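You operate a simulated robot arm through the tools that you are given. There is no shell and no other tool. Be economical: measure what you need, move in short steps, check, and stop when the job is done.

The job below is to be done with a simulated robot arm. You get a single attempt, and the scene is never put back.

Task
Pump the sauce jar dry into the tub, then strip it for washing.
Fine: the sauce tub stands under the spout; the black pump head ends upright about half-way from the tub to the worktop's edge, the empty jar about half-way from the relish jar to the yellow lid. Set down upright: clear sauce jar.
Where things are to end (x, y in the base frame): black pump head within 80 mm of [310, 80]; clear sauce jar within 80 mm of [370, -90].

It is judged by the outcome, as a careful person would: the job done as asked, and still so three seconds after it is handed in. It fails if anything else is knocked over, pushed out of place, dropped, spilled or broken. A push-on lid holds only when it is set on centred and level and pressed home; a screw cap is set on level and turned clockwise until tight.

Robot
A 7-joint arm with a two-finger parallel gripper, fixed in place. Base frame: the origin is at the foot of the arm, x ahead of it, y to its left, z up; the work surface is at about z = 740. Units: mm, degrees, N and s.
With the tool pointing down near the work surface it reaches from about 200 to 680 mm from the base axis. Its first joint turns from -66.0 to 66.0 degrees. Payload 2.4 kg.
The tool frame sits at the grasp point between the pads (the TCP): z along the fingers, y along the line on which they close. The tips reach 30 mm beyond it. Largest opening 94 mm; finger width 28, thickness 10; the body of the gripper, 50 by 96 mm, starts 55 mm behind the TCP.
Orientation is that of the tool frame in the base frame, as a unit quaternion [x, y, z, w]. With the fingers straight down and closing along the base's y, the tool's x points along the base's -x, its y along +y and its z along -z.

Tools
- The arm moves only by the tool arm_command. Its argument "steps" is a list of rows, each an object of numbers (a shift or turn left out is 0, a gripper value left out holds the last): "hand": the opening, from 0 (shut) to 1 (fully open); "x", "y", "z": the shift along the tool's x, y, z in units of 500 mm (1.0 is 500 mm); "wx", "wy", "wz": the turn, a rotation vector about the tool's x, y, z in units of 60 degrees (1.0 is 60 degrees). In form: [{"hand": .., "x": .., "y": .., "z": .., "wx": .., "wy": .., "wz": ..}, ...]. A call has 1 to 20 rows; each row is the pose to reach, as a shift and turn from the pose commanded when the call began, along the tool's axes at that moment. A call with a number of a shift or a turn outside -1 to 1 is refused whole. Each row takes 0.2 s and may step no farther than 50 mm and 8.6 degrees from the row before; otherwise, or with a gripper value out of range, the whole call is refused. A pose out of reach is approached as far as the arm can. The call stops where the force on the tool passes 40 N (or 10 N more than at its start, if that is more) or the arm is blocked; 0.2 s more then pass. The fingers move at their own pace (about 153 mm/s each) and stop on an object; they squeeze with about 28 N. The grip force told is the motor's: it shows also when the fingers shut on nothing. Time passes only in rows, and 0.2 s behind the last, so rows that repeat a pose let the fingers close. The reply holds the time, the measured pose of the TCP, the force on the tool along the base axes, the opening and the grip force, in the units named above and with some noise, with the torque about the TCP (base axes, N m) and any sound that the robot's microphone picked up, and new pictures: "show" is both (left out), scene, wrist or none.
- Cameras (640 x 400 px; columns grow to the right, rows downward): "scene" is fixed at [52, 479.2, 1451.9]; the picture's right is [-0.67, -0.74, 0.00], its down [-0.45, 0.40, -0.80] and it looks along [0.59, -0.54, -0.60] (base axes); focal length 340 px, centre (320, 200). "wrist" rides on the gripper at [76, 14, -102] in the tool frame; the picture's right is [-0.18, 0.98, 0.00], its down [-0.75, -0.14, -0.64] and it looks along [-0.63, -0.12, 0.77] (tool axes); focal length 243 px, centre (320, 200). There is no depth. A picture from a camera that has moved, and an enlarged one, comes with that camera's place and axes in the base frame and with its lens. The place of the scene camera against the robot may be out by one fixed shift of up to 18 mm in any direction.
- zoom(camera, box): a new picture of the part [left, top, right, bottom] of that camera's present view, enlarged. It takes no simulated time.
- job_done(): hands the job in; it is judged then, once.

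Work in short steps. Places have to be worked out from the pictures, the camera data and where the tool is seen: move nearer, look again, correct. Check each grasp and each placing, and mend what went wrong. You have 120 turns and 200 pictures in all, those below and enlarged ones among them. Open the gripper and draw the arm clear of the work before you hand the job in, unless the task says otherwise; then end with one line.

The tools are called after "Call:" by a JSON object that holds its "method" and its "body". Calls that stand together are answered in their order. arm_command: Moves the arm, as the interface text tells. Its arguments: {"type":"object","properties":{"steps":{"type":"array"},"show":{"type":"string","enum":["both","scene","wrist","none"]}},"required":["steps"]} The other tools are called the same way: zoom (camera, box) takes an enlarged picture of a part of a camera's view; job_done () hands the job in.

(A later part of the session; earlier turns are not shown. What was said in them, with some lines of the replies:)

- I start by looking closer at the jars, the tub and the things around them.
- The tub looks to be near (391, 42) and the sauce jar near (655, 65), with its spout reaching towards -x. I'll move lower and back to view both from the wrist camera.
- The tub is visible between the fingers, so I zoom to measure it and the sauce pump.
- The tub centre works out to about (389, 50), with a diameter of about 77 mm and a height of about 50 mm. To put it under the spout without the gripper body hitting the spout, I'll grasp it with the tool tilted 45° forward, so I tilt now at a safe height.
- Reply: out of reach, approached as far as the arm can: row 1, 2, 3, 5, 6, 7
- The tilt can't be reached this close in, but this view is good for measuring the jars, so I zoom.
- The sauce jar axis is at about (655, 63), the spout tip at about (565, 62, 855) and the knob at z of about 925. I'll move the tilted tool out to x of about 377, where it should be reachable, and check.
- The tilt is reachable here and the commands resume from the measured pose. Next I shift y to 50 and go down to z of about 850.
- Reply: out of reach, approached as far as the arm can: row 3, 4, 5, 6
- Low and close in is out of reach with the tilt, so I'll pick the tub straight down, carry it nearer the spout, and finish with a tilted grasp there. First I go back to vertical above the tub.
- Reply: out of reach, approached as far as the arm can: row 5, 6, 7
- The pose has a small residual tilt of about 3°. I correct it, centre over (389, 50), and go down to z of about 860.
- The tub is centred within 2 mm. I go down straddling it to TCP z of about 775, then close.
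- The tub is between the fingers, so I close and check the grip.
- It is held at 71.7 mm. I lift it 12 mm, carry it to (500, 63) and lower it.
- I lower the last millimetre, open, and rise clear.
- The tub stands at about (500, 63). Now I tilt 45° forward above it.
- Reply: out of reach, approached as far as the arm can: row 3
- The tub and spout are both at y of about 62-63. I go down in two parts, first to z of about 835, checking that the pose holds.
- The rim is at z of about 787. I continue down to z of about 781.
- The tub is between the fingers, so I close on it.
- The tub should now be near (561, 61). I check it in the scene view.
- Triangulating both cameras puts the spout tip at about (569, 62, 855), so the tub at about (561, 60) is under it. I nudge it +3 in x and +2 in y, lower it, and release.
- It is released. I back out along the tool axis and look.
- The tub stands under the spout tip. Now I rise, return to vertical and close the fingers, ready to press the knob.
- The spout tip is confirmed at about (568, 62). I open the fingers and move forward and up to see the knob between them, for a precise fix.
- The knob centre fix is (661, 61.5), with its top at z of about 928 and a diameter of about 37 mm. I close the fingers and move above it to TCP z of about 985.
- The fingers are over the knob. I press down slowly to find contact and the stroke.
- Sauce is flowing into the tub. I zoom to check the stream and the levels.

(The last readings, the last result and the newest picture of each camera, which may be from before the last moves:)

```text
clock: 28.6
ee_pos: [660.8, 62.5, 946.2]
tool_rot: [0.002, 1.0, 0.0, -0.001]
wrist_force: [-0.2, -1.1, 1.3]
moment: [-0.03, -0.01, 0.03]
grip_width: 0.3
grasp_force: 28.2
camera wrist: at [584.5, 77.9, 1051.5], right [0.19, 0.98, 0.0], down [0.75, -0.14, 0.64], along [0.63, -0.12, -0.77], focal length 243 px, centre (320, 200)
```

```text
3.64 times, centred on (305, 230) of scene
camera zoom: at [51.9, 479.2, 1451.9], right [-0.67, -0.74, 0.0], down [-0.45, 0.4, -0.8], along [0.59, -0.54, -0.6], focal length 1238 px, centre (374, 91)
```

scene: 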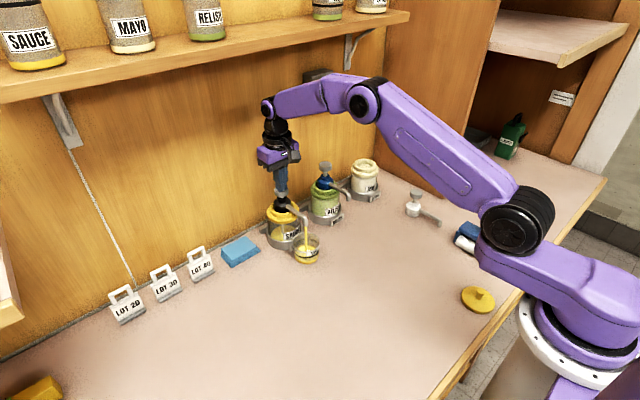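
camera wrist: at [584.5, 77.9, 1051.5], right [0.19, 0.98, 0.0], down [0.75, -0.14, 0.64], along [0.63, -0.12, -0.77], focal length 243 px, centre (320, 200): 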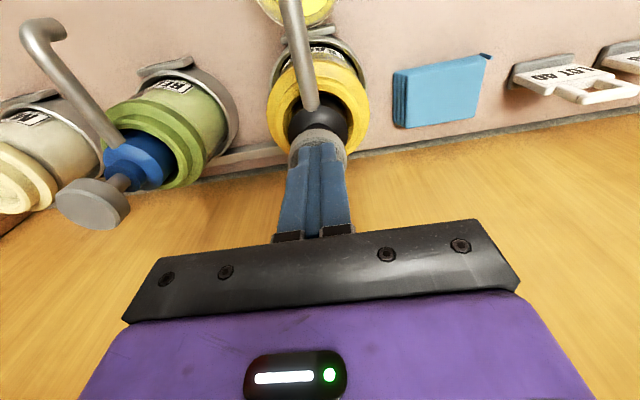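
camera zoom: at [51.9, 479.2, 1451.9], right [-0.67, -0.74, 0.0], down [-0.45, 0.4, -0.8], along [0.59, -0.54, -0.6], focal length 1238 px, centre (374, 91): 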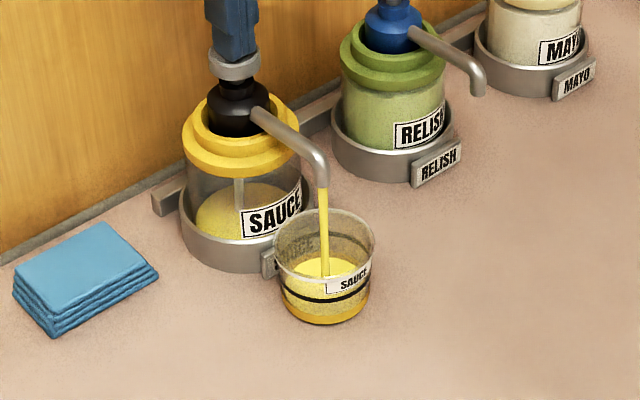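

The stream lands well inside the tub. I release fully and do two more strokes.

Call:
{"method": "arm_command", "body": {"steps": [{"z": 0.004}, {"z": 0.004}, {"z": -0.02}, {"z": -0.044}, {"z": -0.044}, {"z": -0.03}, {"z": -0.018}, {"z": -0.006}, {"z": 0.004}, {"z": 0.004}, {"z": 0.004}, {"z": -0.02}, {"z": -0.044}, {"z": -0.044}, {"z": -0.03}, {"z": -0.018}, {"z": -0.006}, {"z": 0.004}, {"z": 0.004}, {"z": 0.004}], "show": "none"}}

Call:
{"method": "zoom", "body": {"camera": "scene", "box": [255, 175, 355, 285]}}

```text
clock: 32.8
ee_pos: [660.4, 63.3, 944.8]
tool_rot: [0.002, 1.0, -0.001, -0.001]
wrist_force: [0.4, -1.2, 2.2]
moment: [-0.05, -0.02, 0.02]
grip_width: 0.0
grasp_force: 27.7
```

```text
3.64 times, centred on (305, 230) of scene
camera zoom: at [52.0, 479.2, 1451.9], right [-0.67, -0.74, 0.0], down [-0.45, 0.4, -0.8], along [0.59, -0.54, -0.6], focal length 1238 px, centre (374, 91)
```

zoom: 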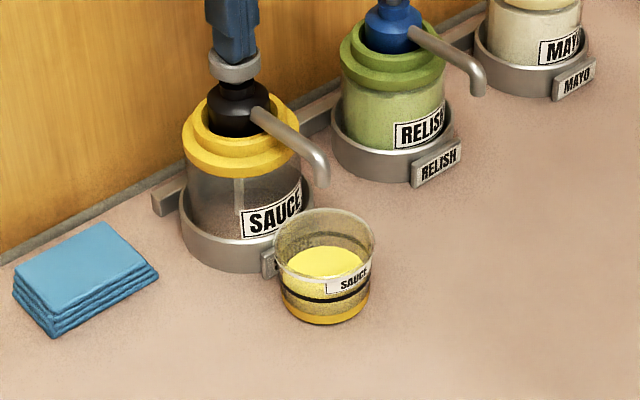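

The jar looks empty and nothing is flowing. I do one more stroke and look during the press to confirm it is dry.

Call:
{"method": "arm_command", "body": {"steps": [{"z": -0.02}, {"z": -0.048}, {"z": -0.048}, {"z": -0.03}, {"z": -0.018}, {"z": -0.006}, {"z": 0.002}], "show": "none"}}

Call:
{"method": "zoom", "body": {"camera": "scene", "box": [255, 175, 355, 285]}}

```text
clock: 34.4
ee_pos: [660.3, 63.0, 945.7]
tool_rot: [0.002, 1.0, 0.0, 0.0]
wrist_force: [-1.0, 0.5, 1.4]
moment: [0.0, 0.04, 0.0]
grip_width: 0.0
grasp_force: 27.9
heard: click
```

```text
3.64 times, centred on (305, 230) of scene
camera zoom: at [51.9, 479.3, 1451.9], right [-0.67, -0.74, 0.0], down [-0.45, 0.4, -0.8], along [0.59, -0.54, -0.6], focal length 1238 px, centre (374, 91)
```

zoom: 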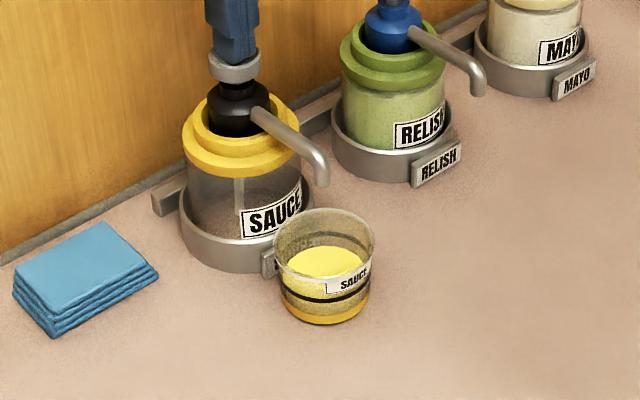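

A click came with no flow, so the jar is dry. Next I rise, open to about 70 mm, and look at the head before gripping its black body.

Call:
{"method": "arm_command", "body": {"steps": [{"z": -0.04}, {"z": -0.08}, {"z": -0.13, "y": -0.002, "hand": 0.75}, {"z": -0.13, "y": -0.002}, {"z": -0.13, "y": -0.002}]}}

Call:
{"method": "zoom", "body": {"camera": "wrist", "box": [240, 0, 420, 220]}}

Call:
{"method": "zoom", "body": {"camera": "scene", "box": [260, 170, 320, 215]}}

```text
clock: 35.6
ee_pos: [659.1, 62.4, 1010.8]
tool_rot: [0.001, 1.0, -0.002, -0.001]
wrist_force: [-0.6, 0.0, -0.1]
moment: [0.0, 0.01, 0.0]
grip_width: 70.4
grasp_force: 0.0
camera wrist: at [584.0, 76.7, 1113.9], right [0.19, 0.98, 0.0], down [0.75, -0.14, 0.64], along [0.63, -0.12, -0.77], focal length 243 px, centre (320, 200)
```

scene: 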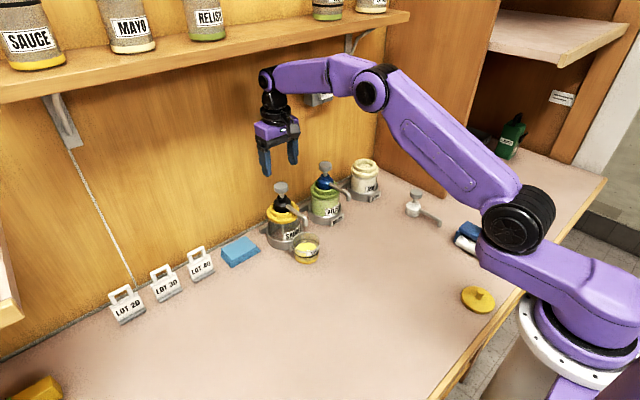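
wrist: 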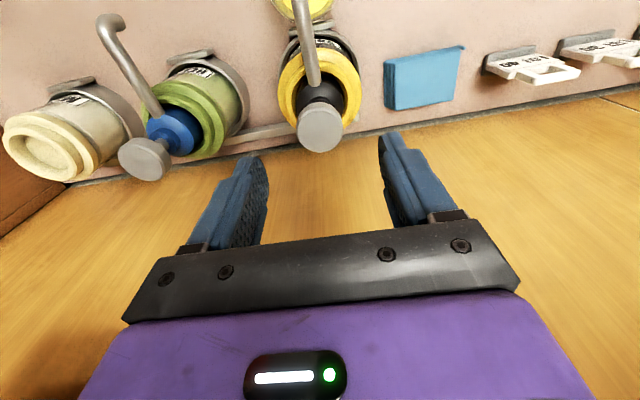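

```text
1.82 times, centred on (330, 110) of wrist
camera zoom: at [584.0, 76.7, 1113.9], right [0.19, 0.98, 0.0], down [0.75, -0.14, 0.64], along [0.63, -0.12, -0.77], focal length 441 px, centre (302, 364)
```

zoom: 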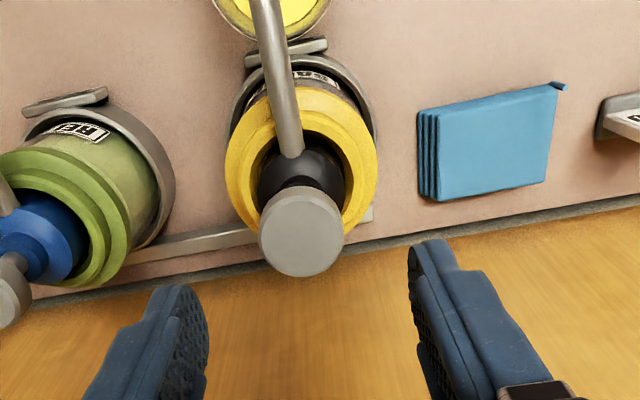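

```text
8.89 times, centred on (290, 192) of scene
camera zoom: at [52.0, 479.2, 1451.9], right [-0.67, -0.74, 0.0], down [-0.45, 0.4, -0.8], along [0.59, -0.54, -0.6], focal length 3027 px, centre (587, 267)
```

zoom: 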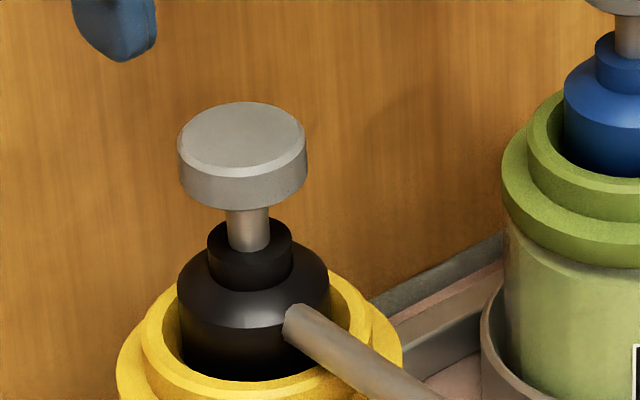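

The black body shows about z 868–884 above the yellow collar. I lower the fingers around it to TCP z of about 902, with the tips at about 872, without touching the collar.

Call:
{"method": "arm_command", "body": {"steps": [{"x": -0.004, "y": -0.002, "z": 0.05}, {"x": -0.004, "y": -0.002, "z": 0.12}, {"x": -0.004, "y": -0.002, "z": 0.17}, {"x": -0.004, "y": -0.002, "z": 0.2}, {"x": -0.004, "y": -0.002, "z": 0.217}, {"x": -0.004, "y": -0.002, "z": 0.217}]}}

Call:
{"method": "zoom", "body": {"camera": "scene", "box": [255, 165, 335, 225]}}

```text
clock: 37.0
ee_pos: [660.8, 61.4, 901.7]
tool_rot: [0.002, 1.0, -0.001, -0.001]
wrist_force: [-0.7, 0.5, -0.4]
moment: [0.03, 0.01, -0.02]
grip_width: 70.2
grasp_force: 0.2
camera wrist: at [586.4, 75.9, 1005.8], right [0.19, 0.98, 0.0], down [0.75, -0.14, 0.64], along [0.63, -0.12, -0.77], focal length 243 px, centre (320, 200)
```

scene: 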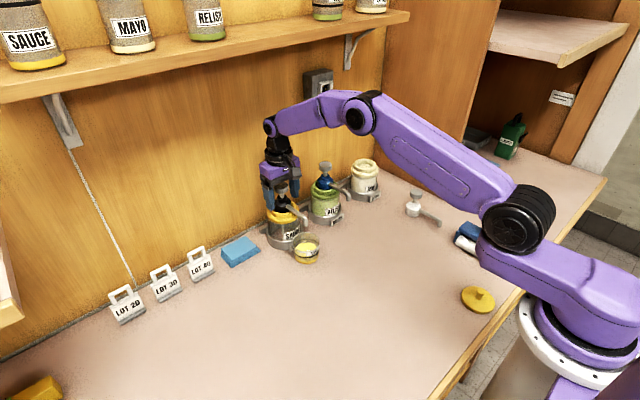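
wrist: 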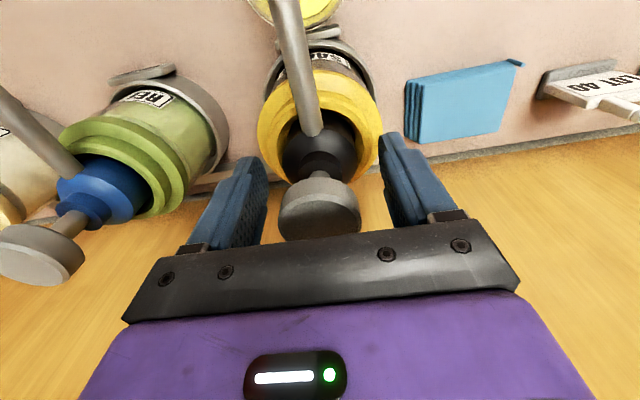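

```text
6.67 times, centred on (295, 195) of scene
camera zoom: at [52.0, 479.2, 1451.9], right [-0.67, -0.74, 0.0], down [-0.45, 0.4, -0.8], along [0.59, -0.54, -0.6], focal length 2270 px, centre (487, 233)
```

zoom: 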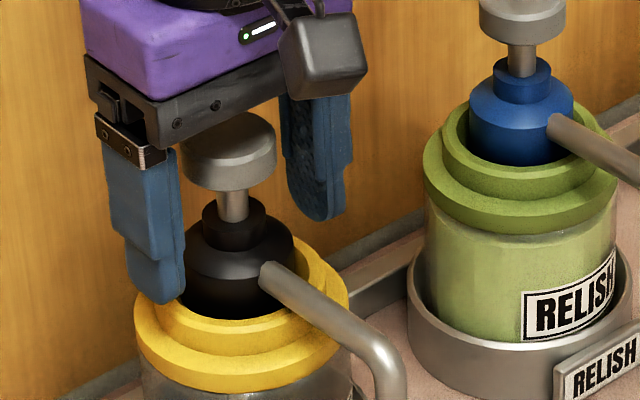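

The tips sit just above the collar beside the black body. I close.

Call:
{"method": "arm_command", "body": {"steps": [{"hand": 0.2}, {"hand": 0.2}, {"hand": 0.2}], "show": "none"}}

Call:
{"method": "zoom", "body": {"camera": "scene", "box": [255, 165, 335, 225]}}

```text
clock: 37.8
ee_pos: [661.7, 59.8, 901.0]
tool_rot: [0.002, 1.0, 0.0, -0.002]
wrist_force: [0.5, -0.6, 0.0]
moment: [0.03, -0.01, 0.02]
grip_width: 46.0
grasp_force: 28.1
```

```text
6.67 times, centred on (295, 195) of scene
camera zoom: at [52.0, 479.2, 1451.9], right [-0.67, -0.74, 0.0], down [-0.45, 0.4, -0.8], along [0.59, -0.54, -0.6], focal length 2270 px, centre (487, 233)
```

zoom: 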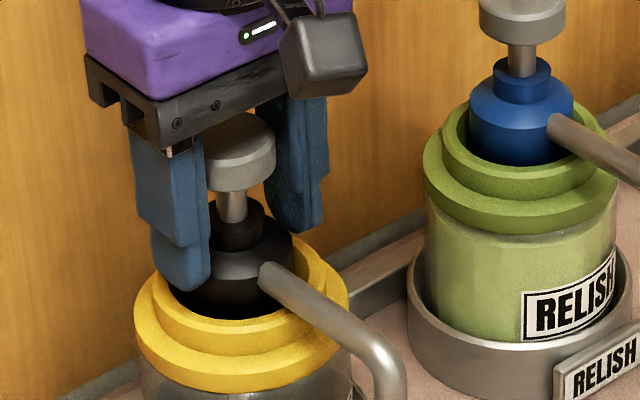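

The body is gripped at 46 mm. I try a gentle lift of a few millimetres and watch the force.

Call:
{"method": "arm_command", "body": {"steps": [{"z": -0.003}, {"z": -0.006}, {"z": -0.01}, {"z": -0.01}], "show": "none"}}

Call:
{"method": "zoom", "body": {"camera": "scene", "box": [255, 165, 355, 265]}}

```text
clock: 38.8
ee_pos: [661.6, 60.5, 906.2]
tool_rot: [0.002, 1.0, 0.0, -0.001]
wrist_force: [-0.2, -0.3, -2.8]
moment: [0.02, -0.04, 0.01]
grip_width: 46.2
grasp_force: 28.2
```

```text
4.00 times, centred on (305, 215) of scene
camera zoom: at [52.0, 479.3, 1451.9], right [-0.67, -0.74, 0.0], down [-0.45, 0.4, -0.8], along [0.59, -0.54, -0.6], focal length 1362 px, centre (380, 140)
```

zoom: 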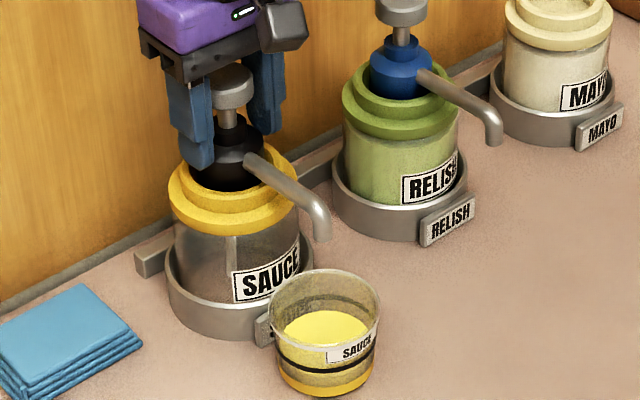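

The force is only 2.8 N, so the head seems to be rising. I lift another 15 mm and compare.

Call:
{"method": "arm_command", "body": {"steps": [{"z": -0.01}, {"z": -0.02}, {"z": -0.03}, {"z": -0.03}], "show": "wrist"}}

Call:
{"method": "zoom", "body": {"camera": "scene", "box": [255, 165, 355, 265]}}

```text
clock: 39.8
ee_pos: [661.4, 60.8, 920.7]
tool_rot: [0.001, 1.0, -0.001, 0.0]
wrist_force: [0.2, 0.5, -2.5]
moment: [0.0, -0.03, 0.01]
grip_width: 45.9
grasp_force: 27.7
camera wrist: at [586.3, 75.9, 1025.2], right [0.19, 0.98, 0.0], down [0.75, -0.14, 0.64], along [0.63, -0.12, -0.77], focal length 243 px, centre (320, 200)
```

wrist: 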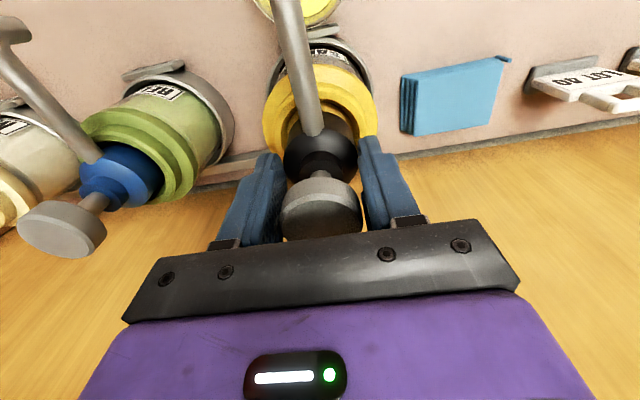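

```text
4.00 times, centred on (305, 215) of scene
camera zoom: at [52.0, 479.3, 1451.9], right [-0.67, -0.74, 0.0], down [-0.45, 0.4, -0.8], along [0.59, -0.54, -0.6], focal length 1362 px, centre (380, 140)
```

zoom: 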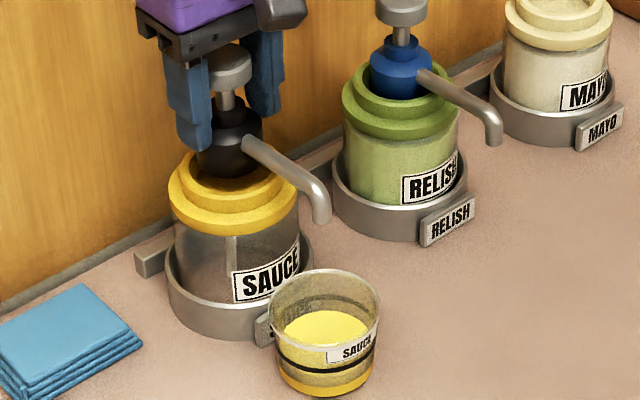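

The head lifts out cleanly and the jar stays put. I lift it to about z 1040 and look for a dip tube and its base.

Call:
{"method": "arm_command", "body": {"steps": [{"z": -0.05}, {"z": -0.1}, {"z": -0.15}, {"z": -0.2}, {"z": -0.25}, {"z": -0.25}]}}

Call:
{"method": "zoom", "body": {"camera": "scene", "box": [245, 105, 365, 265]}}

```text
clock: 41.2
ee_pos: [663.0, 61.5, 1046.0]
tool_rot: [0.002, 1.0, -0.001, -0.002]
wrist_force: [0.1, 0.3, -1.9]
moment: [0.0, 0.02, 0.03]
grip_width: 46.1
grasp_force: 28.1
camera wrist: at [586.6, 76.0, 1148.8], right [0.19, 0.98, 0.0], down [0.76, -0.14, 0.64], along [0.63, -0.12, -0.77], focal length 243 px, centre (320, 200)
```

scene: 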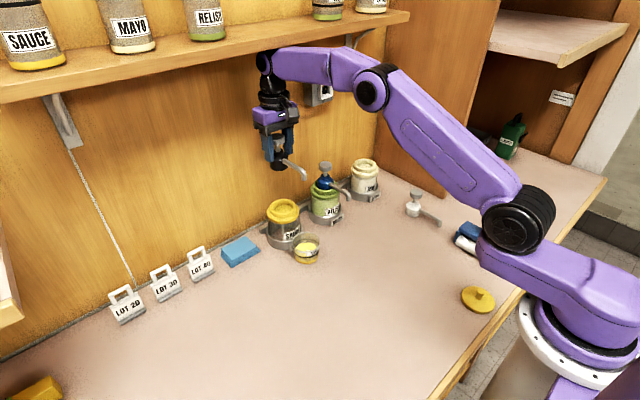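
wrist: 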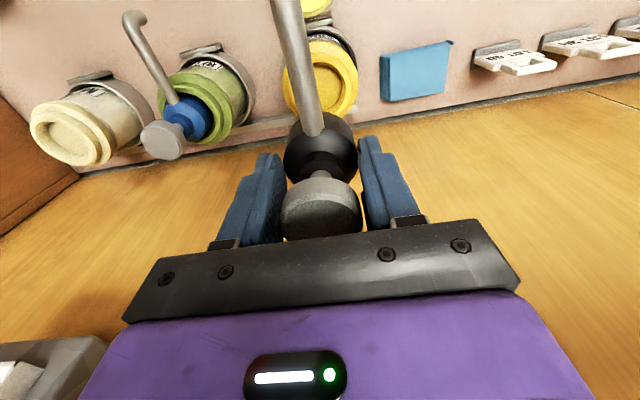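

```text
2.50 times, centred on (305, 185) of scene
camera zoom: at [52.0, 479.2, 1451.9], right [-0.67, -0.74, 0.0], down [-0.45, 0.4, -0.8], along [0.59, -0.54, -0.6], focal length 851 px, centre (358, 238)
```

zoom: 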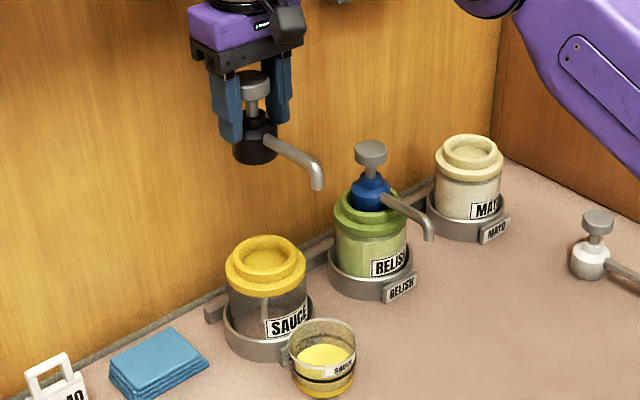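

The head is out with no dip tube and a flat base. I carry it to (310, 80), staying high, then go down part-way.

Call:
{"method": "arm_command", "body": {"steps": [{"x": 0.08, "y": 0.005}, {"x": 0.17, "y": 0.01}, {"x": 0.26, "y": 0.015}, {"x": 0.35, "y": 0.02}, {"x": 0.44, "y": 0.025}, {"x": 0.53, "y": 0.03}, {"x": 0.62, "y": 0.035}, {"x": 0.706, "y": 0.037}, {"x": 0.706, "y": 0.037, "z": 0.09}, {"x": 0.706, "y": 0.037, "z": 0.18}, {"x": 0.706, "y": 0.037, "z": 0.27}, {"x": 0.706, "y": 0.037, "z": 0.36}, {"x": 0.706, "y": 0.037, "z": 0.39}, {"x": 0.706, "y": 0.037, "z": 0.39}]}}

Call:
{"method": "zoom", "body": {"camera": "scene", "box": [300, 200, 500, 350]}}

```text
clock: 44.2
ee_pos: [309.3, 80.3, 850.8]
tool_rot: [0.002, 1.0, -0.001, 0.001]
wrist_force: [-0.7, -1.2, -1.7]
moment: [0.03, -0.05, 0.01]
grip_width: 46.2
grasp_force: 26.8
camera wrist: at [233.8, 95.7, 954.7], right [0.19, 0.98, 0.0], down [0.75, -0.14, 0.64], along [0.63, -0.12, -0.77], focal length 243 px, centre (320, 200)
```

scene: 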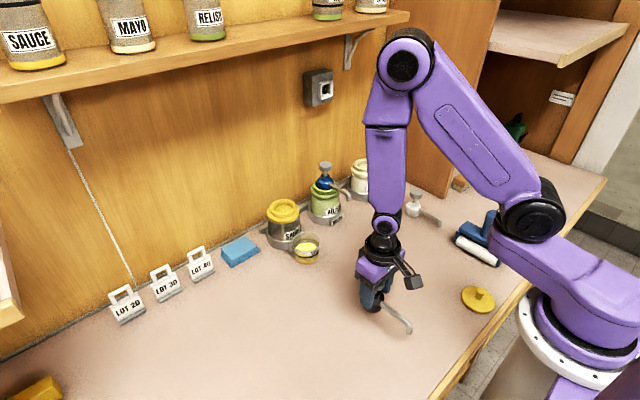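
wrist: 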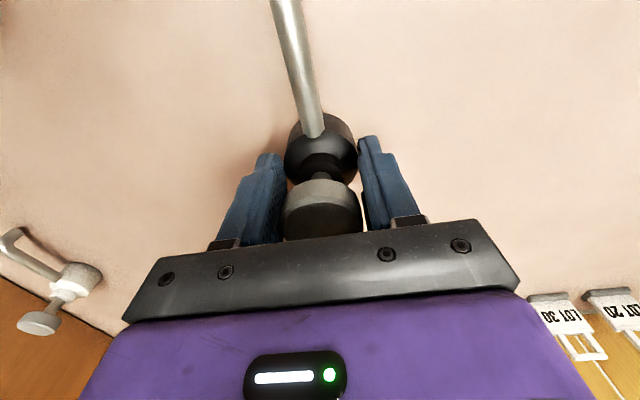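

```text
2.67 times, centred on (400, 275) of scene
camera zoom: at [52.0, 479.3, 1451.9], right [-0.67, -0.74, 0.0], down [-0.45, 0.4, -0.8], along [0.59, -0.54, -0.6], focal length 908 px, centre (107, 0)
```

zoom: 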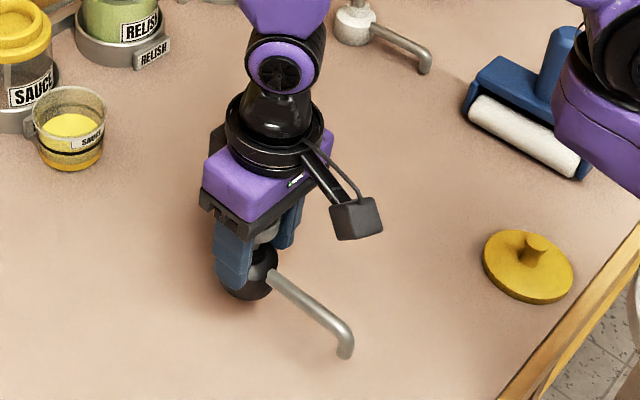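

All is steady. I go down to z of about 802 and look from the side for clearance.

Call:
{"method": "arm_command", "body": {"steps": [{"z": 0.04}, {"z": 0.08}, {"z": 0.098}, {"z": 0.098}], "show": "none"}}

Call:
{"method": "zoom", "body": {"camera": "scene", "box": [340, 240, 440, 350]}}

```text
clock: 45.2
ee_pos: [308.5, 79.4, 801.8]
tool_rot: [0.001, 1.0, 0.0, -0.001]
wrist_force: [1.5, 0.3, -3.1]
moment: [-0.01, 0.0, 0.02]
grip_width: 46.1
grasp_force: 28.3
```

```text
3.64 times, centred on (390, 295) of scene
camera zoom: at [52.0, 479.3, 1451.9], right [-0.67, -0.74, 0.0], down [-0.45, 0.4, -0.8], along [0.59, -0.54, -0.6], focal length 1238 px, centre (66, -146)
```

zoom: 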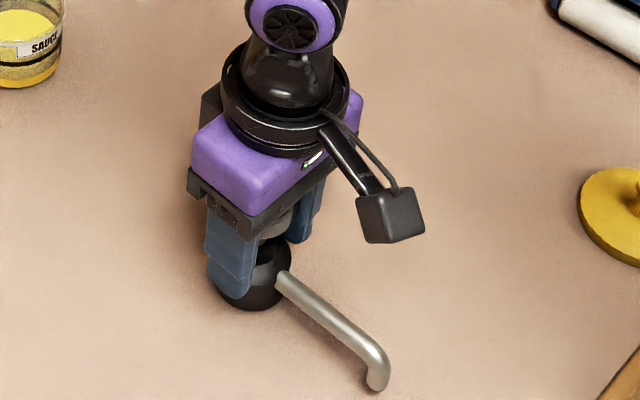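

Still clear of the table. I lower in small steps.

Call:
{"method": "arm_command", "body": {"steps": [{"z": 0.004}, {"z": 0.008}, {"z": 0.012}, {"z": 0.012}], "show": "none"}}

Call:
{"method": "arm_command", "body": {"steps": [{"z": 0.003}, {"z": 0.006}, {"z": 0.006}], "show": "none"}}

Call:
{"method": "zoom", "body": {"camera": "scene", "box": [340, 240, 440, 350]}}

```text
clock: 46.2
ee_pos: [308.0, 80.0, 796.7]
tool_rot: [0.001, 1.0, 0.001, 0.0]
wrist_force: [-0.6, -3.0, 24.7]
moment: [-0.03, -0.13, 0.01]
grip_width: 46.4
grasp_force: 28.6
```

```text
clock: 47.0
ee_pos: [308.3, 80.8, 793.7]
tool_rot: [0.001, 1.0, 0.0, 0.0]
wrist_force: [0.4, -3.8, 19.3]
moment: [-0.12, -0.15, 0.01]
grip_width: 46.1
grasp_force: 28.3
```

```text
3.64 times, centred on (390, 295) of scene
camera zoom: at [51.8, 479.1, 1452.0], right [-0.67, -0.74, 0.0], down [-0.45, 0.4, -0.8], along [0.59, -0.54, -0.6], focal length 1238 px, centre (66, -146)
```

zoom: 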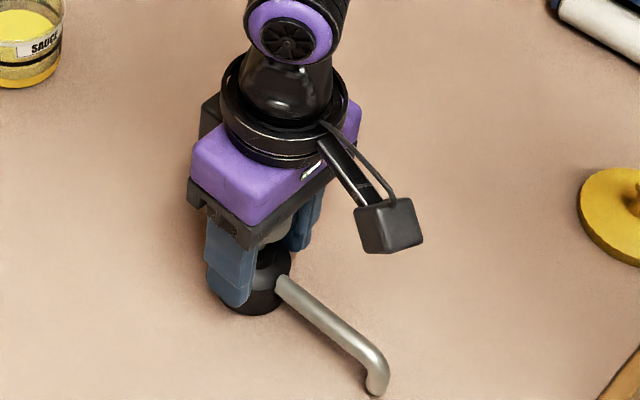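

Contact is made and the head stands on its base. I relieve the pressure slightly, open, and rise.

Call:
{"method": "arm_command", "body": {"steps": [{"z": -0.003}, {"z": -0.003, "hand": 0.55}, {"z": -0.003, "hand": 0.75}, {"z": -0.003, "hand": 0.75}, {"z": -0.04}, {"z": -0.1}, {"z": -0.18}, {"z": -0.27}, {"z": -0.27}]}}

Call:
{"method": "zoom", "body": {"camera": "scene", "box": [340, 240, 440, 350]}}

```text
clock: 49.0
ee_pos: [308.5, 79.0, 928.2]
tool_rot: [0.002, 1.0, -0.001, -0.001]
wrist_force: [-0.5, 0.5, 0.0]
moment: [0.02, 0.01, 0.02]
grip_width: 70.5
grasp_force: 0.0
camera wrist: at [233.4, 95.2, 1032.6], right [0.19, 0.98, 0.0], down [0.75, -0.14, 0.64], along [0.63, -0.12, -0.77], focal length 243 px, centre (320, 200)
```

scene: 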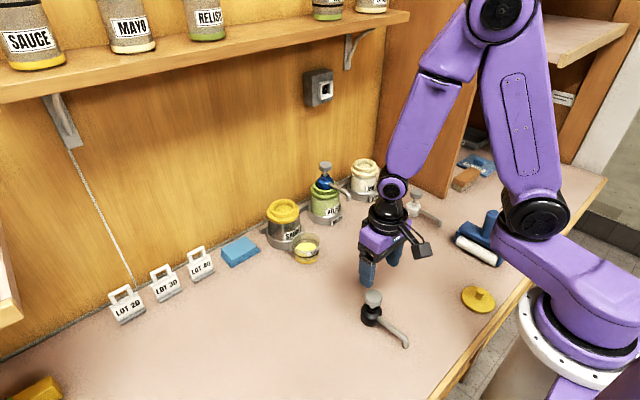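
wrist: 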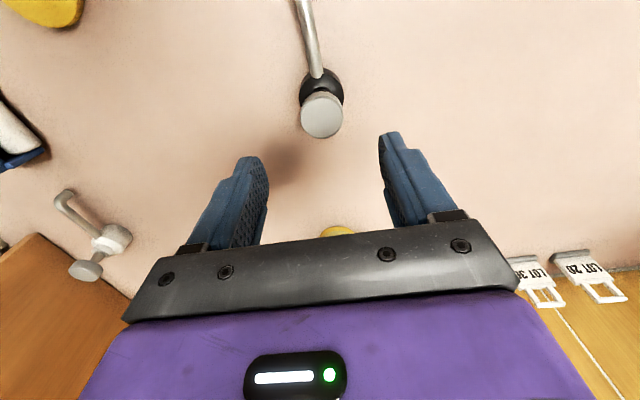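

```text
3.64 times, centred on (390, 295) of scene
camera zoom: at [52.0, 479.2, 1451.9], right [-0.67, -0.74, 0.0], down [-0.45, 0.4, -0.8], along [0.59, -0.54, -0.6], focal length 1238 px, centre (66, -146)
```

zoom: 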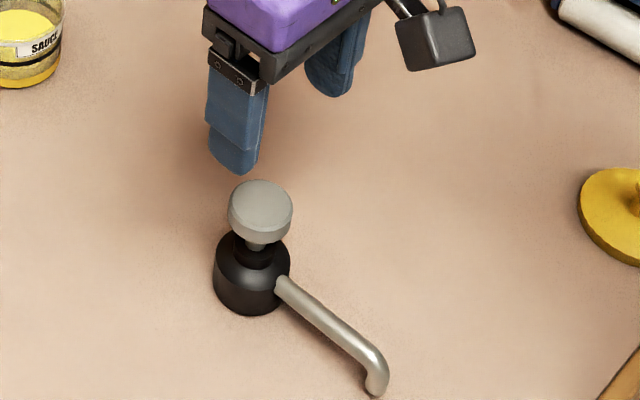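

The head stands upright at about (309, 79). Now I fetch the jar: I move back above its collar at (661, 61) with the fingers nearly fully open.

Call:
{"method": "arm_command", "body": {"steps": [{"z": -0.06, "hand": 0.95}, {"x": -0.08, "y": -0.004, "z": -0.06}, {"x": -0.17, "y": -0.009, "z": -0.06}, {"x": -0.26, "y": -0.014, "z": -0.06}, {"x": -0.35, "y": -0.018, "z": -0.06}, {"x": -0.44, "y": -0.022, "z": -0.06}, {"x": -0.53, "y": -0.027, "z": -0.06}, {"x": -0.62, "y": -0.032, "z": -0.06}, {"x": -0.705, "y": -0.036, "z": -0.06}, {"x": -0.705, "y": -0.036, "z": -0.06}]}}

Call:
{"method": "zoom", "body": {"camera": "wrist", "box": [220, 0, 440, 200]}}

```text
clock: 51.2
ee_pos: [661.9, 61.0, 956.6]
tool_rot: [0.002, 1.0, -0.001, -0.002]
wrist_force: [0.4, -0.5, -0.4]
moment: [0.02, -0.02, -0.02]
grip_width: 89.6
grasp_force: 0.0
camera wrist: at [586.1, 76.3, 1060.9], right [0.19, 0.98, 0.0], down [0.76, -0.14, 0.64], along [0.63, -0.12, -0.77], focal length 243 px, centre (320, 200)
```

scene: 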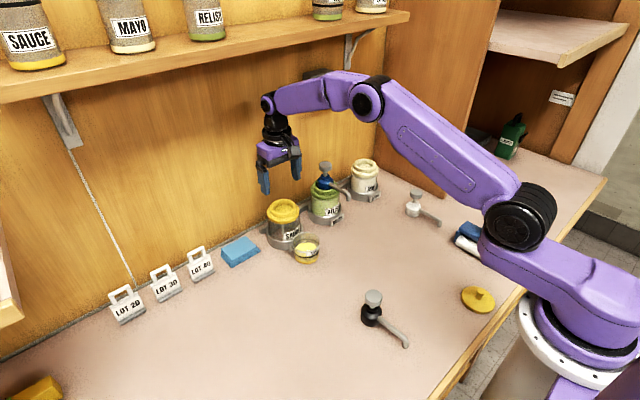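
wrist: 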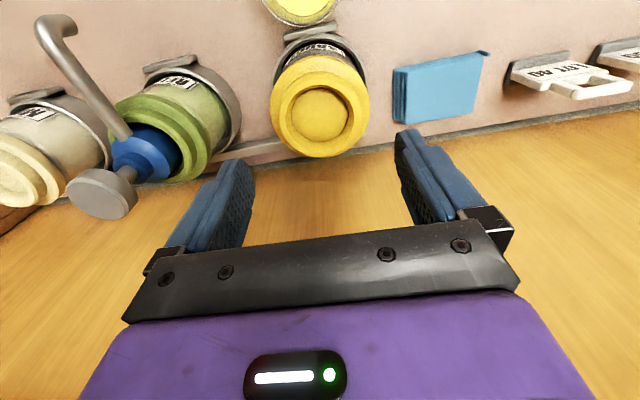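

```text
2.00 times, centred on (330, 100) of wrist
camera zoom: at [586.1, 76.3, 1060.9], right [0.19, 0.98, 0.0], down [0.76, -0.14, 0.64], along [0.63, -0.12, -0.77], focal length 485 px, centre (300, 400)
```

zoom: 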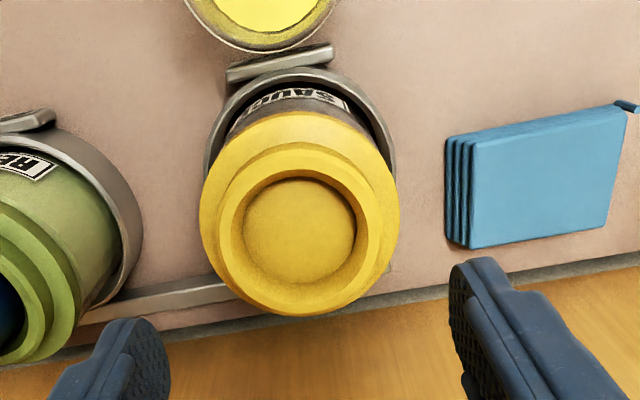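

The collar's upper ring (about 66 mm) is centred near (659, 62). I go down to TCP z of about 887 and close on the ring.

Call:
{"method": "arm_command", "body": {"steps": [{"x": 0.003, "y": 0.002, "z": 0.05}, {"x": 0.003, "y": 0.002, "z": 0.1}, {"x": 0.003, "y": 0.002, "z": 0.128}, {"x": 0.003, "y": 0.002, "z": 0.138}, {"x": 0.003, "y": 0.002, "z": 0.138}], "show": "none"}}

Call:
{"method": "zoom", "body": {"camera": "scene", "box": [245, 165, 335, 255]}}

```text
clock: 52.4
ee_pos: [660.2, 62.0, 887.6]
tool_rot: [0.003, 1.0, -0.001, -0.001]
wrist_force: [-0.4, 0.6, 0.5]
moment: [-0.02, 0.0, 0.03]
grip_width: 89.0
grasp_force: 0.1
```

```text
4.44 times, centred on (290, 210) of scene
camera zoom: at [52.0, 479.2, 1451.9], right [-0.67, -0.74, 0.0], down [-0.45, 0.4, -0.8], along [0.59, -0.54, -0.6], focal length 1513 px, centre (453, 156)
```

zoom: 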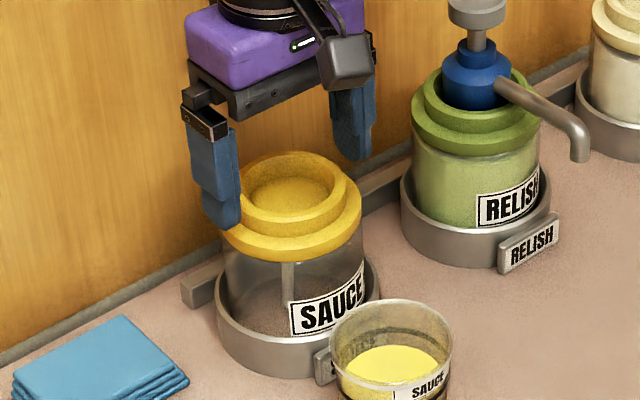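

The tips are level with the upper ring. I close on it.

Call:
{"method": "arm_command", "body": {"steps": [{"hand": 0.5}, {"hand": 0.5}, {"hand": 0.5}], "show": "none"}}

Call:
{"method": "arm_command", "body": {"steps": [{"z": -0.004}, {"z": -0.01}, {"z": -0.016}, {"z": -0.016}], "show": "none"}}

Call:
{"method": "zoom", "body": {"camera": "scene", "box": [245, 165, 335, 255]}}

```text
clock: 53.2
ee_pos: [659.8, 62.7, 888.2]
tool_rot: [0.002, 1.0, 0.0, -0.001]
wrist_force: [-0.1, 0.2, 0.3]
moment: [-0.02, 0.02, -0.01]
grip_width: 46.9
grasp_force: 0.1
```

```text
clock: 54.2
ee_pos: [659.7, 61.7, 898.1]
tool_rot: [0.001, 1.0, 0.0, -0.001]
wrist_force: [-0.5, 0.4, -0.1]
moment: [0.01, -0.01, -0.01]
grip_width: 46.5
grasp_force: 0.1
```

```text
4.44 times, centred on (290, 210) of scene
camera zoom: at [52.0, 479.2, 1451.9], right [-0.67, -0.74, 0.0], down [-0.45, 0.4, -0.8], along [0.59, -0.54, -0.6], focal length 1513 px, centre (453, 156)
```

zoom: 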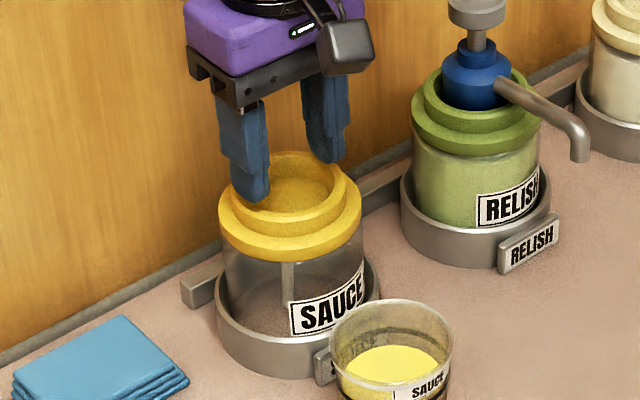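

The ring's top is a bit lower than estimated and the fingers closed above it, with nothing moved. I reopen fully and go lower, to TCP z of about 864, to grip the wider lower ring (about 84 mm).

Call:
{"method": "arm_command", "body": {"steps": [{"z": -0.02, "hand": 1}, {"z": -0.02}, {"z": -0.02}, {"z": 0.02}, {"z": 0.05}, {"z": 0.068}, {"z": 0.068}], "show": "wrist"}}

Call:
{"method": "zoom", "body": {"camera": "scene", "box": [245, 165, 335, 255]}}

```text
clock: 55.8
ee_pos: [661.5, 61.0, 863.9]
tool_rot: [0.002, 1.0, -0.001, -0.001]
wrist_force: [0.3, 0.3, 0.0]
moment: [0.0, 0.01, -0.01]
grip_width: 94.0
grasp_force: 0.1
camera wrist: at [584.5, 77.3, 967.4], right [0.19, 0.98, 0.0], down [0.75, -0.14, 0.64], along [0.63, -0.12, -0.77], focal length 243 px, centre (320, 200)
```

wrist: 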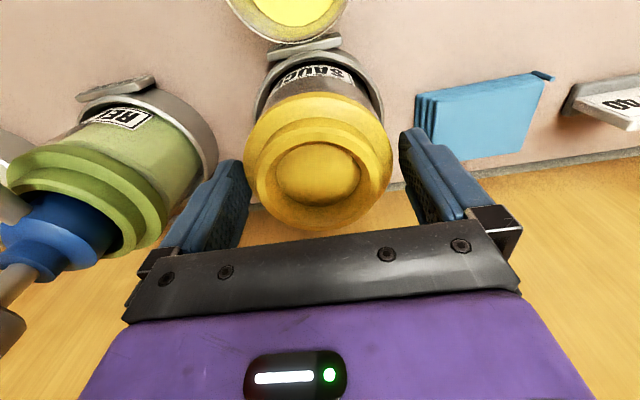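

```text
4.44 times, centred on (290, 210) of scene
camera zoom: at [52.0, 479.2, 1451.9], right [-0.67, -0.74, 0.0], down [-0.45, 0.4, -0.8], along [0.59, -0.54, -0.6], focal length 1513 px, centre (453, 156)
```

zoom: 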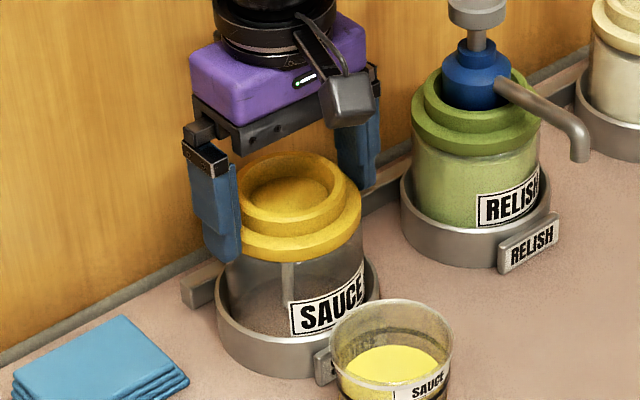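

The fingers now flank the whole collar. I close.

Call:
{"method": "arm_command", "body": {"steps": [{"hand": 0.6}, {"hand": 0.6}, {"hand": 0.6}], "show": "none"}}

Call:
{"method": "arm_command", "body": {"steps": [{"z": -0.004}, {"z": -0.01}, {"z": -0.016}, {"z": -0.016}], "show": "none"}}

Call:
{"method": "zoom", "body": {"camera": "scene", "box": [245, 165, 335, 255]}}

```text
clock: 56.6
ee_pos: [659.6, 61.5, 864.2]
tool_rot: [0.001, 1.0, 0.0, -0.001]
wrist_force: [1.7, -0.9, 0.8]
moment: [-0.16, 0.0, 0.01]
grip_width: 89.1
grasp_force: 27.8
```

```text
clock: 57.6
ee_pos: [660.7, 61.7, 870.6]
tool_rot: [0.002, 1.0, -0.001, -0.001]
wrist_force: [0.6, 0.0, -1.9]
moment: [0.0, 0.04, 0.01]
grip_width: 89.1
grasp_force: 27.9
```

```text
4.44 times, centred on (290, 210) of scene
camera zoom: at [52.0, 479.2, 1451.9], right [-0.67, -0.74, 0.0], down [-0.45, 0.4, -0.8], along [0.59, -0.54, -0.6], focal length 1513 px, centre (453, 156)
```

zoom: 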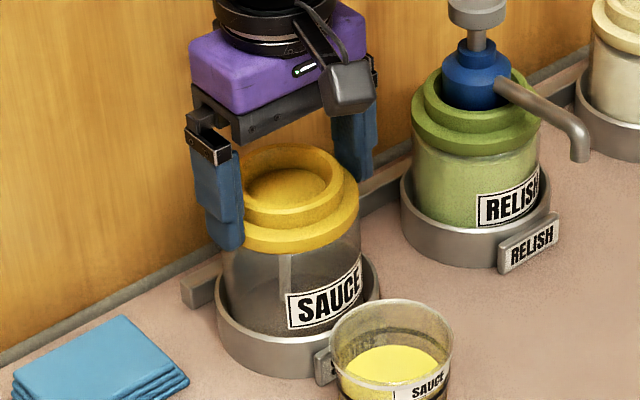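

The jar is held (89 mm) and rising cleanly. I lift it 115 mm more, then move back clear of the relish jar.

Call:
{"method": "arm_command", "body": {"steps": [{"z": -0.06}, {"z": -0.12}, {"z": -0.18}, {"z": -0.23}, {"z": -0.23}, {"z": -0.23, "x": 0.08}, {"z": -0.23, "x": 0.16}, {"z": -0.23, "x": 0.24}, {"z": -0.23, "x": 0.24}]}}

```text
clock: 59.6
ee_pos: [540.5, 63.5, 986.3]
tool_rot: [0.001, 1.0, 0.0, 0.001]
wrist_force: [0.2, 0.0, -0.7]
moment: [0.01, 0.02, 0.03]
grip_width: 89.0
grasp_force: 27.9
camera wrist: at [464.3, 78.1, 1090.6], right [0.19, 0.98, 0.0], down [0.75, -0.14, 0.64], along [0.63, -0.12, -0.77], focal length 243 px, centre (320, 200)
```

scene: 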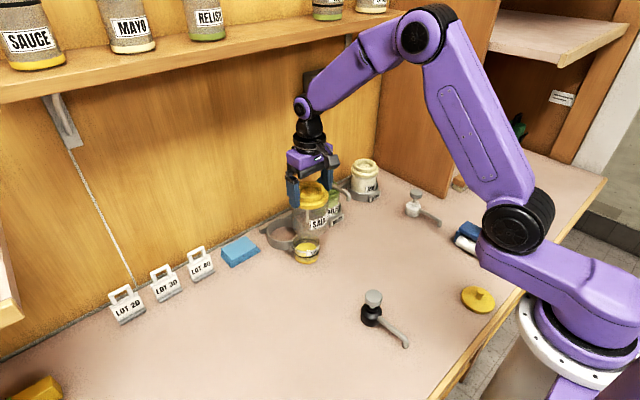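
wrist: 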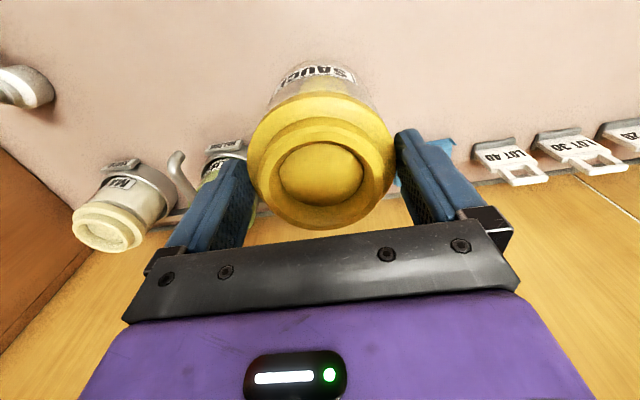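

It is held firmly. I carry it to (370, -90) and go down to about z 885.

Call:
{"method": "arm_command", "body": {"steps": [{"x": 0.057, "y": -0.051}, {"x": 0.114, "y": -0.102}, {"x": 0.171, "y": -0.153}, {"x": 0.228, "y": -0.205}, {"x": 0.285, "y": -0.256}, {"x": 0.341, "y": -0.307}, {"x": 0.341, "y": -0.307, "z": 0.07}, {"x": 0.341, "y": -0.307, "z": 0.14}, {"x": 0.341, "y": -0.307, "z": 0.2}, {"x": 0.341, "y": -0.307, "z": 0.2}]}}

```text
clock: 61.8
ee_pos: [369.0, -91.9, 886.1]
tool_rot: [0.002, 1.0, -0.002, -0.001]
wrist_force: [-0.5, 0.8, -2.0]
moment: [0.02, 0.01, -0.01]
grip_width: 88.7
grasp_force: 28.2
camera wrist: at [293.0, -76.9, 990.7], right [0.19, 0.98, 0.0], down [0.75, -0.14, 0.64], along [0.63, -0.12, -0.77], focal length 243 px, centre (320, 200)
```

scene: 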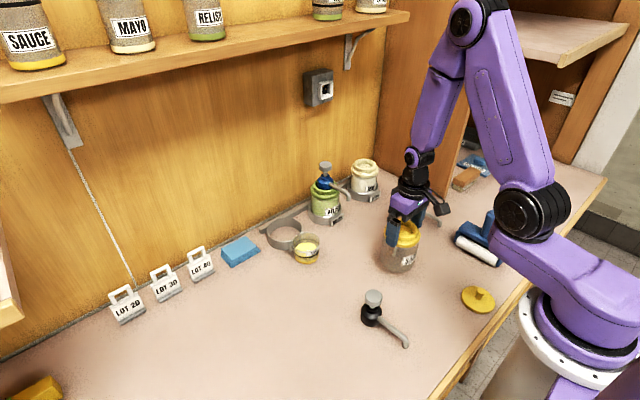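
wrist: 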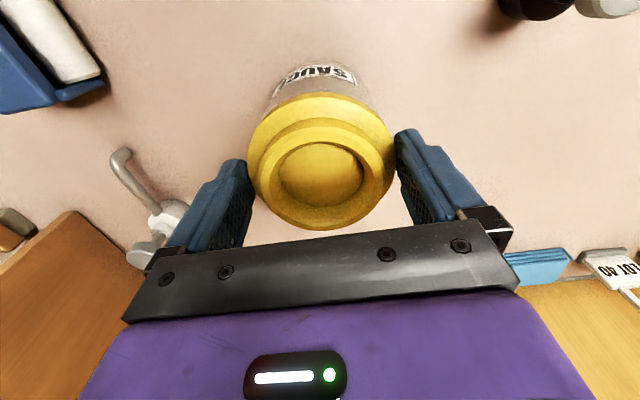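

The spot is clear. I lower gently towards contact, expected near TCP z of about 862.

Call:
{"method": "arm_command", "body": {"steps": [{"z": 0.014}, {"z": 0.026}, {"z": 0.034}, {"z": 0.038}, {"z": 0.038}], "show": "none"}}

Call:
{"method": "arm_command", "body": {"steps": [{"z": 0.003}, {"z": 0.006}, {"z": 0.006}], "show": "none"}}

Call:
{"method": "zoom", "body": {"camera": "scene", "box": [350, 190, 450, 290]}}

```text
clock: 63.0
ee_pos: [369.2, -91.7, 869.1]
tool_rot: [0.002, 1.0, -0.001, -0.001]
wrist_force: [-0.8, 0.2, -1.8]
moment: [0.03, 0.02, 0.01]
grip_width: 88.8
grasp_force: 28.1
```

```text
clock: 63.8
ee_pos: [368.9, -90.6, 865.4]
tool_rot: [0.001, 1.0, -0.002, -0.001]
wrist_force: [1.2, 0.3, -1.2]
moment: [-0.01, 0.02, 0.0]
grip_width: 89.0
grasp_force: 28.0
```

```text
4.00 times, centred on (400, 240) of scene
camera zoom: at [52.0, 479.2, 1451.9], right [-0.67, -0.74, 0.0], down [-0.45, 0.4, -0.8], along [0.59, -0.54, -0.6], focal length 1362 px, centre (0, 40)
```

zoom: 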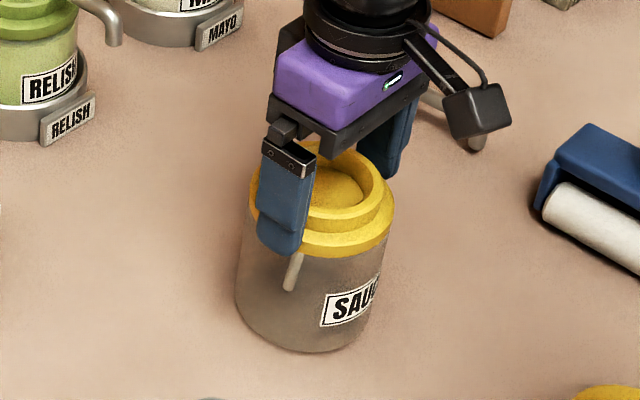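

No contact yet, so I continue in 1.5 mm steps.

Call:
{"method": "arm_command", "body": {"steps": [{"z": 0.003}, {"z": 0.006}, {"z": 0.006}], "show": "none"}}

Call:
{"method": "arm_command", "body": {"steps": [{"z": 0.002}, {"z": 0.004}, {"z": 0.004}], "show": "none"}}

```text
clock: 64.6
ee_pos: [368.9, -91.9, 861.2]
tool_rot: [0.002, 1.0, 0.0, 0.0]
wrist_force: [-3.1, 0.3, 24.3]
moment: [0.18, -0.01, 0.01]
grip_width: 89.0
grasp_force: 28.5
```

```text
clock: 65.4
ee_pos: [368.9, -89.8, 860.0]
tool_rot: [0.002, 1.0, -0.002, 0.001]
wrist_force: [-1.2, -1.2, 23.9]
moment: [0.14, -0.12, 0.02]
grip_width: 89.1
grasp_force: 27.8
```

The jar stands on the table. I relieve the pressure, open fully, and rise straight up.

Call:
{"method": "arm_command", "body": {"steps": [{"z": -0.003}, {"z": -0.003, "hand": 1}, {"z": -0.003, "hand": 1}, {"z": -0.003, "hand": 1}, {"z": -0.02}, {"z": -0.05}, {"z": -0.1}, {"z": -0.18}, {"z": -0.26}, {"z": -0.34}, {"z": -0.34}]}}

Call:
{"method": "zoom", "body": {"camera": "scene", "box": [250, 150, 500, 350]}}

```text
clock: 67.8
ee_pos: [368.5, -89.1, 1031.8]
tool_rot: [0.001, 1.0, 0.0, -0.001]
wrist_force: [0.1, -0.8, -0.1]
moment: [-0.03, -0.01, 0.0]
grip_width: 93.8
grasp_force: 0.1
camera wrist: at [293.3, -74.9, 1135.0], right [0.19, 0.98, 0.0], down [0.75, -0.14, 0.64], along [0.63, -0.12, -0.77], focal length 243 px, centre (320, 200)
```

scene: 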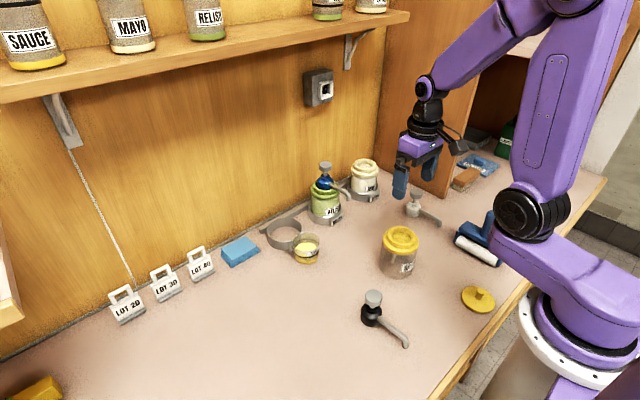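
wrist: 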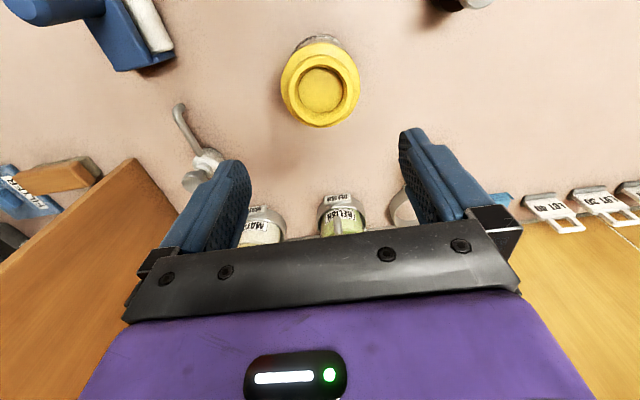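

```text
2.00 times, centred on (375, 250) of scene
camera zoom: at [52.0, 479.2, 1451.9], right [-0.67, -0.74, 0.0], down [-0.45, 0.4, -0.8], along [0.59, -0.54, -0.6], focal length 681 px, centre (210, 100)
```

zoom: 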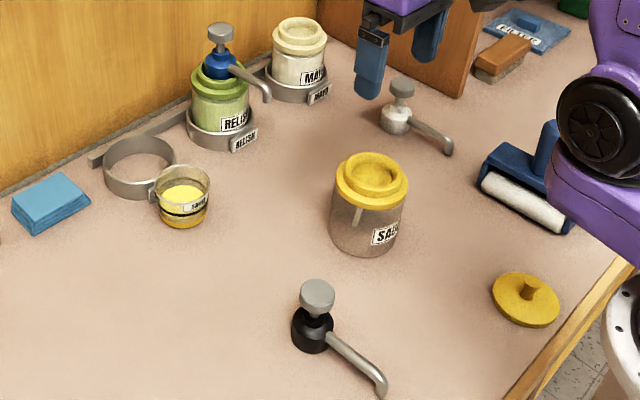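

The jar stands upright at (369, -90), the head upright at (309, 79), the filled tub is where the spout was, and the arm is clear with the gripper open. I hand it in.

Call:
{"method": "job_done", "body": {}}

```text
The job is handed in.
```

I pumped the sauce jar dry into the tub and set the black pump head upright at about (309, 79) and the empty jar upright at about (369, -90). The tub is still where the spout stood, and nothing else was moved.
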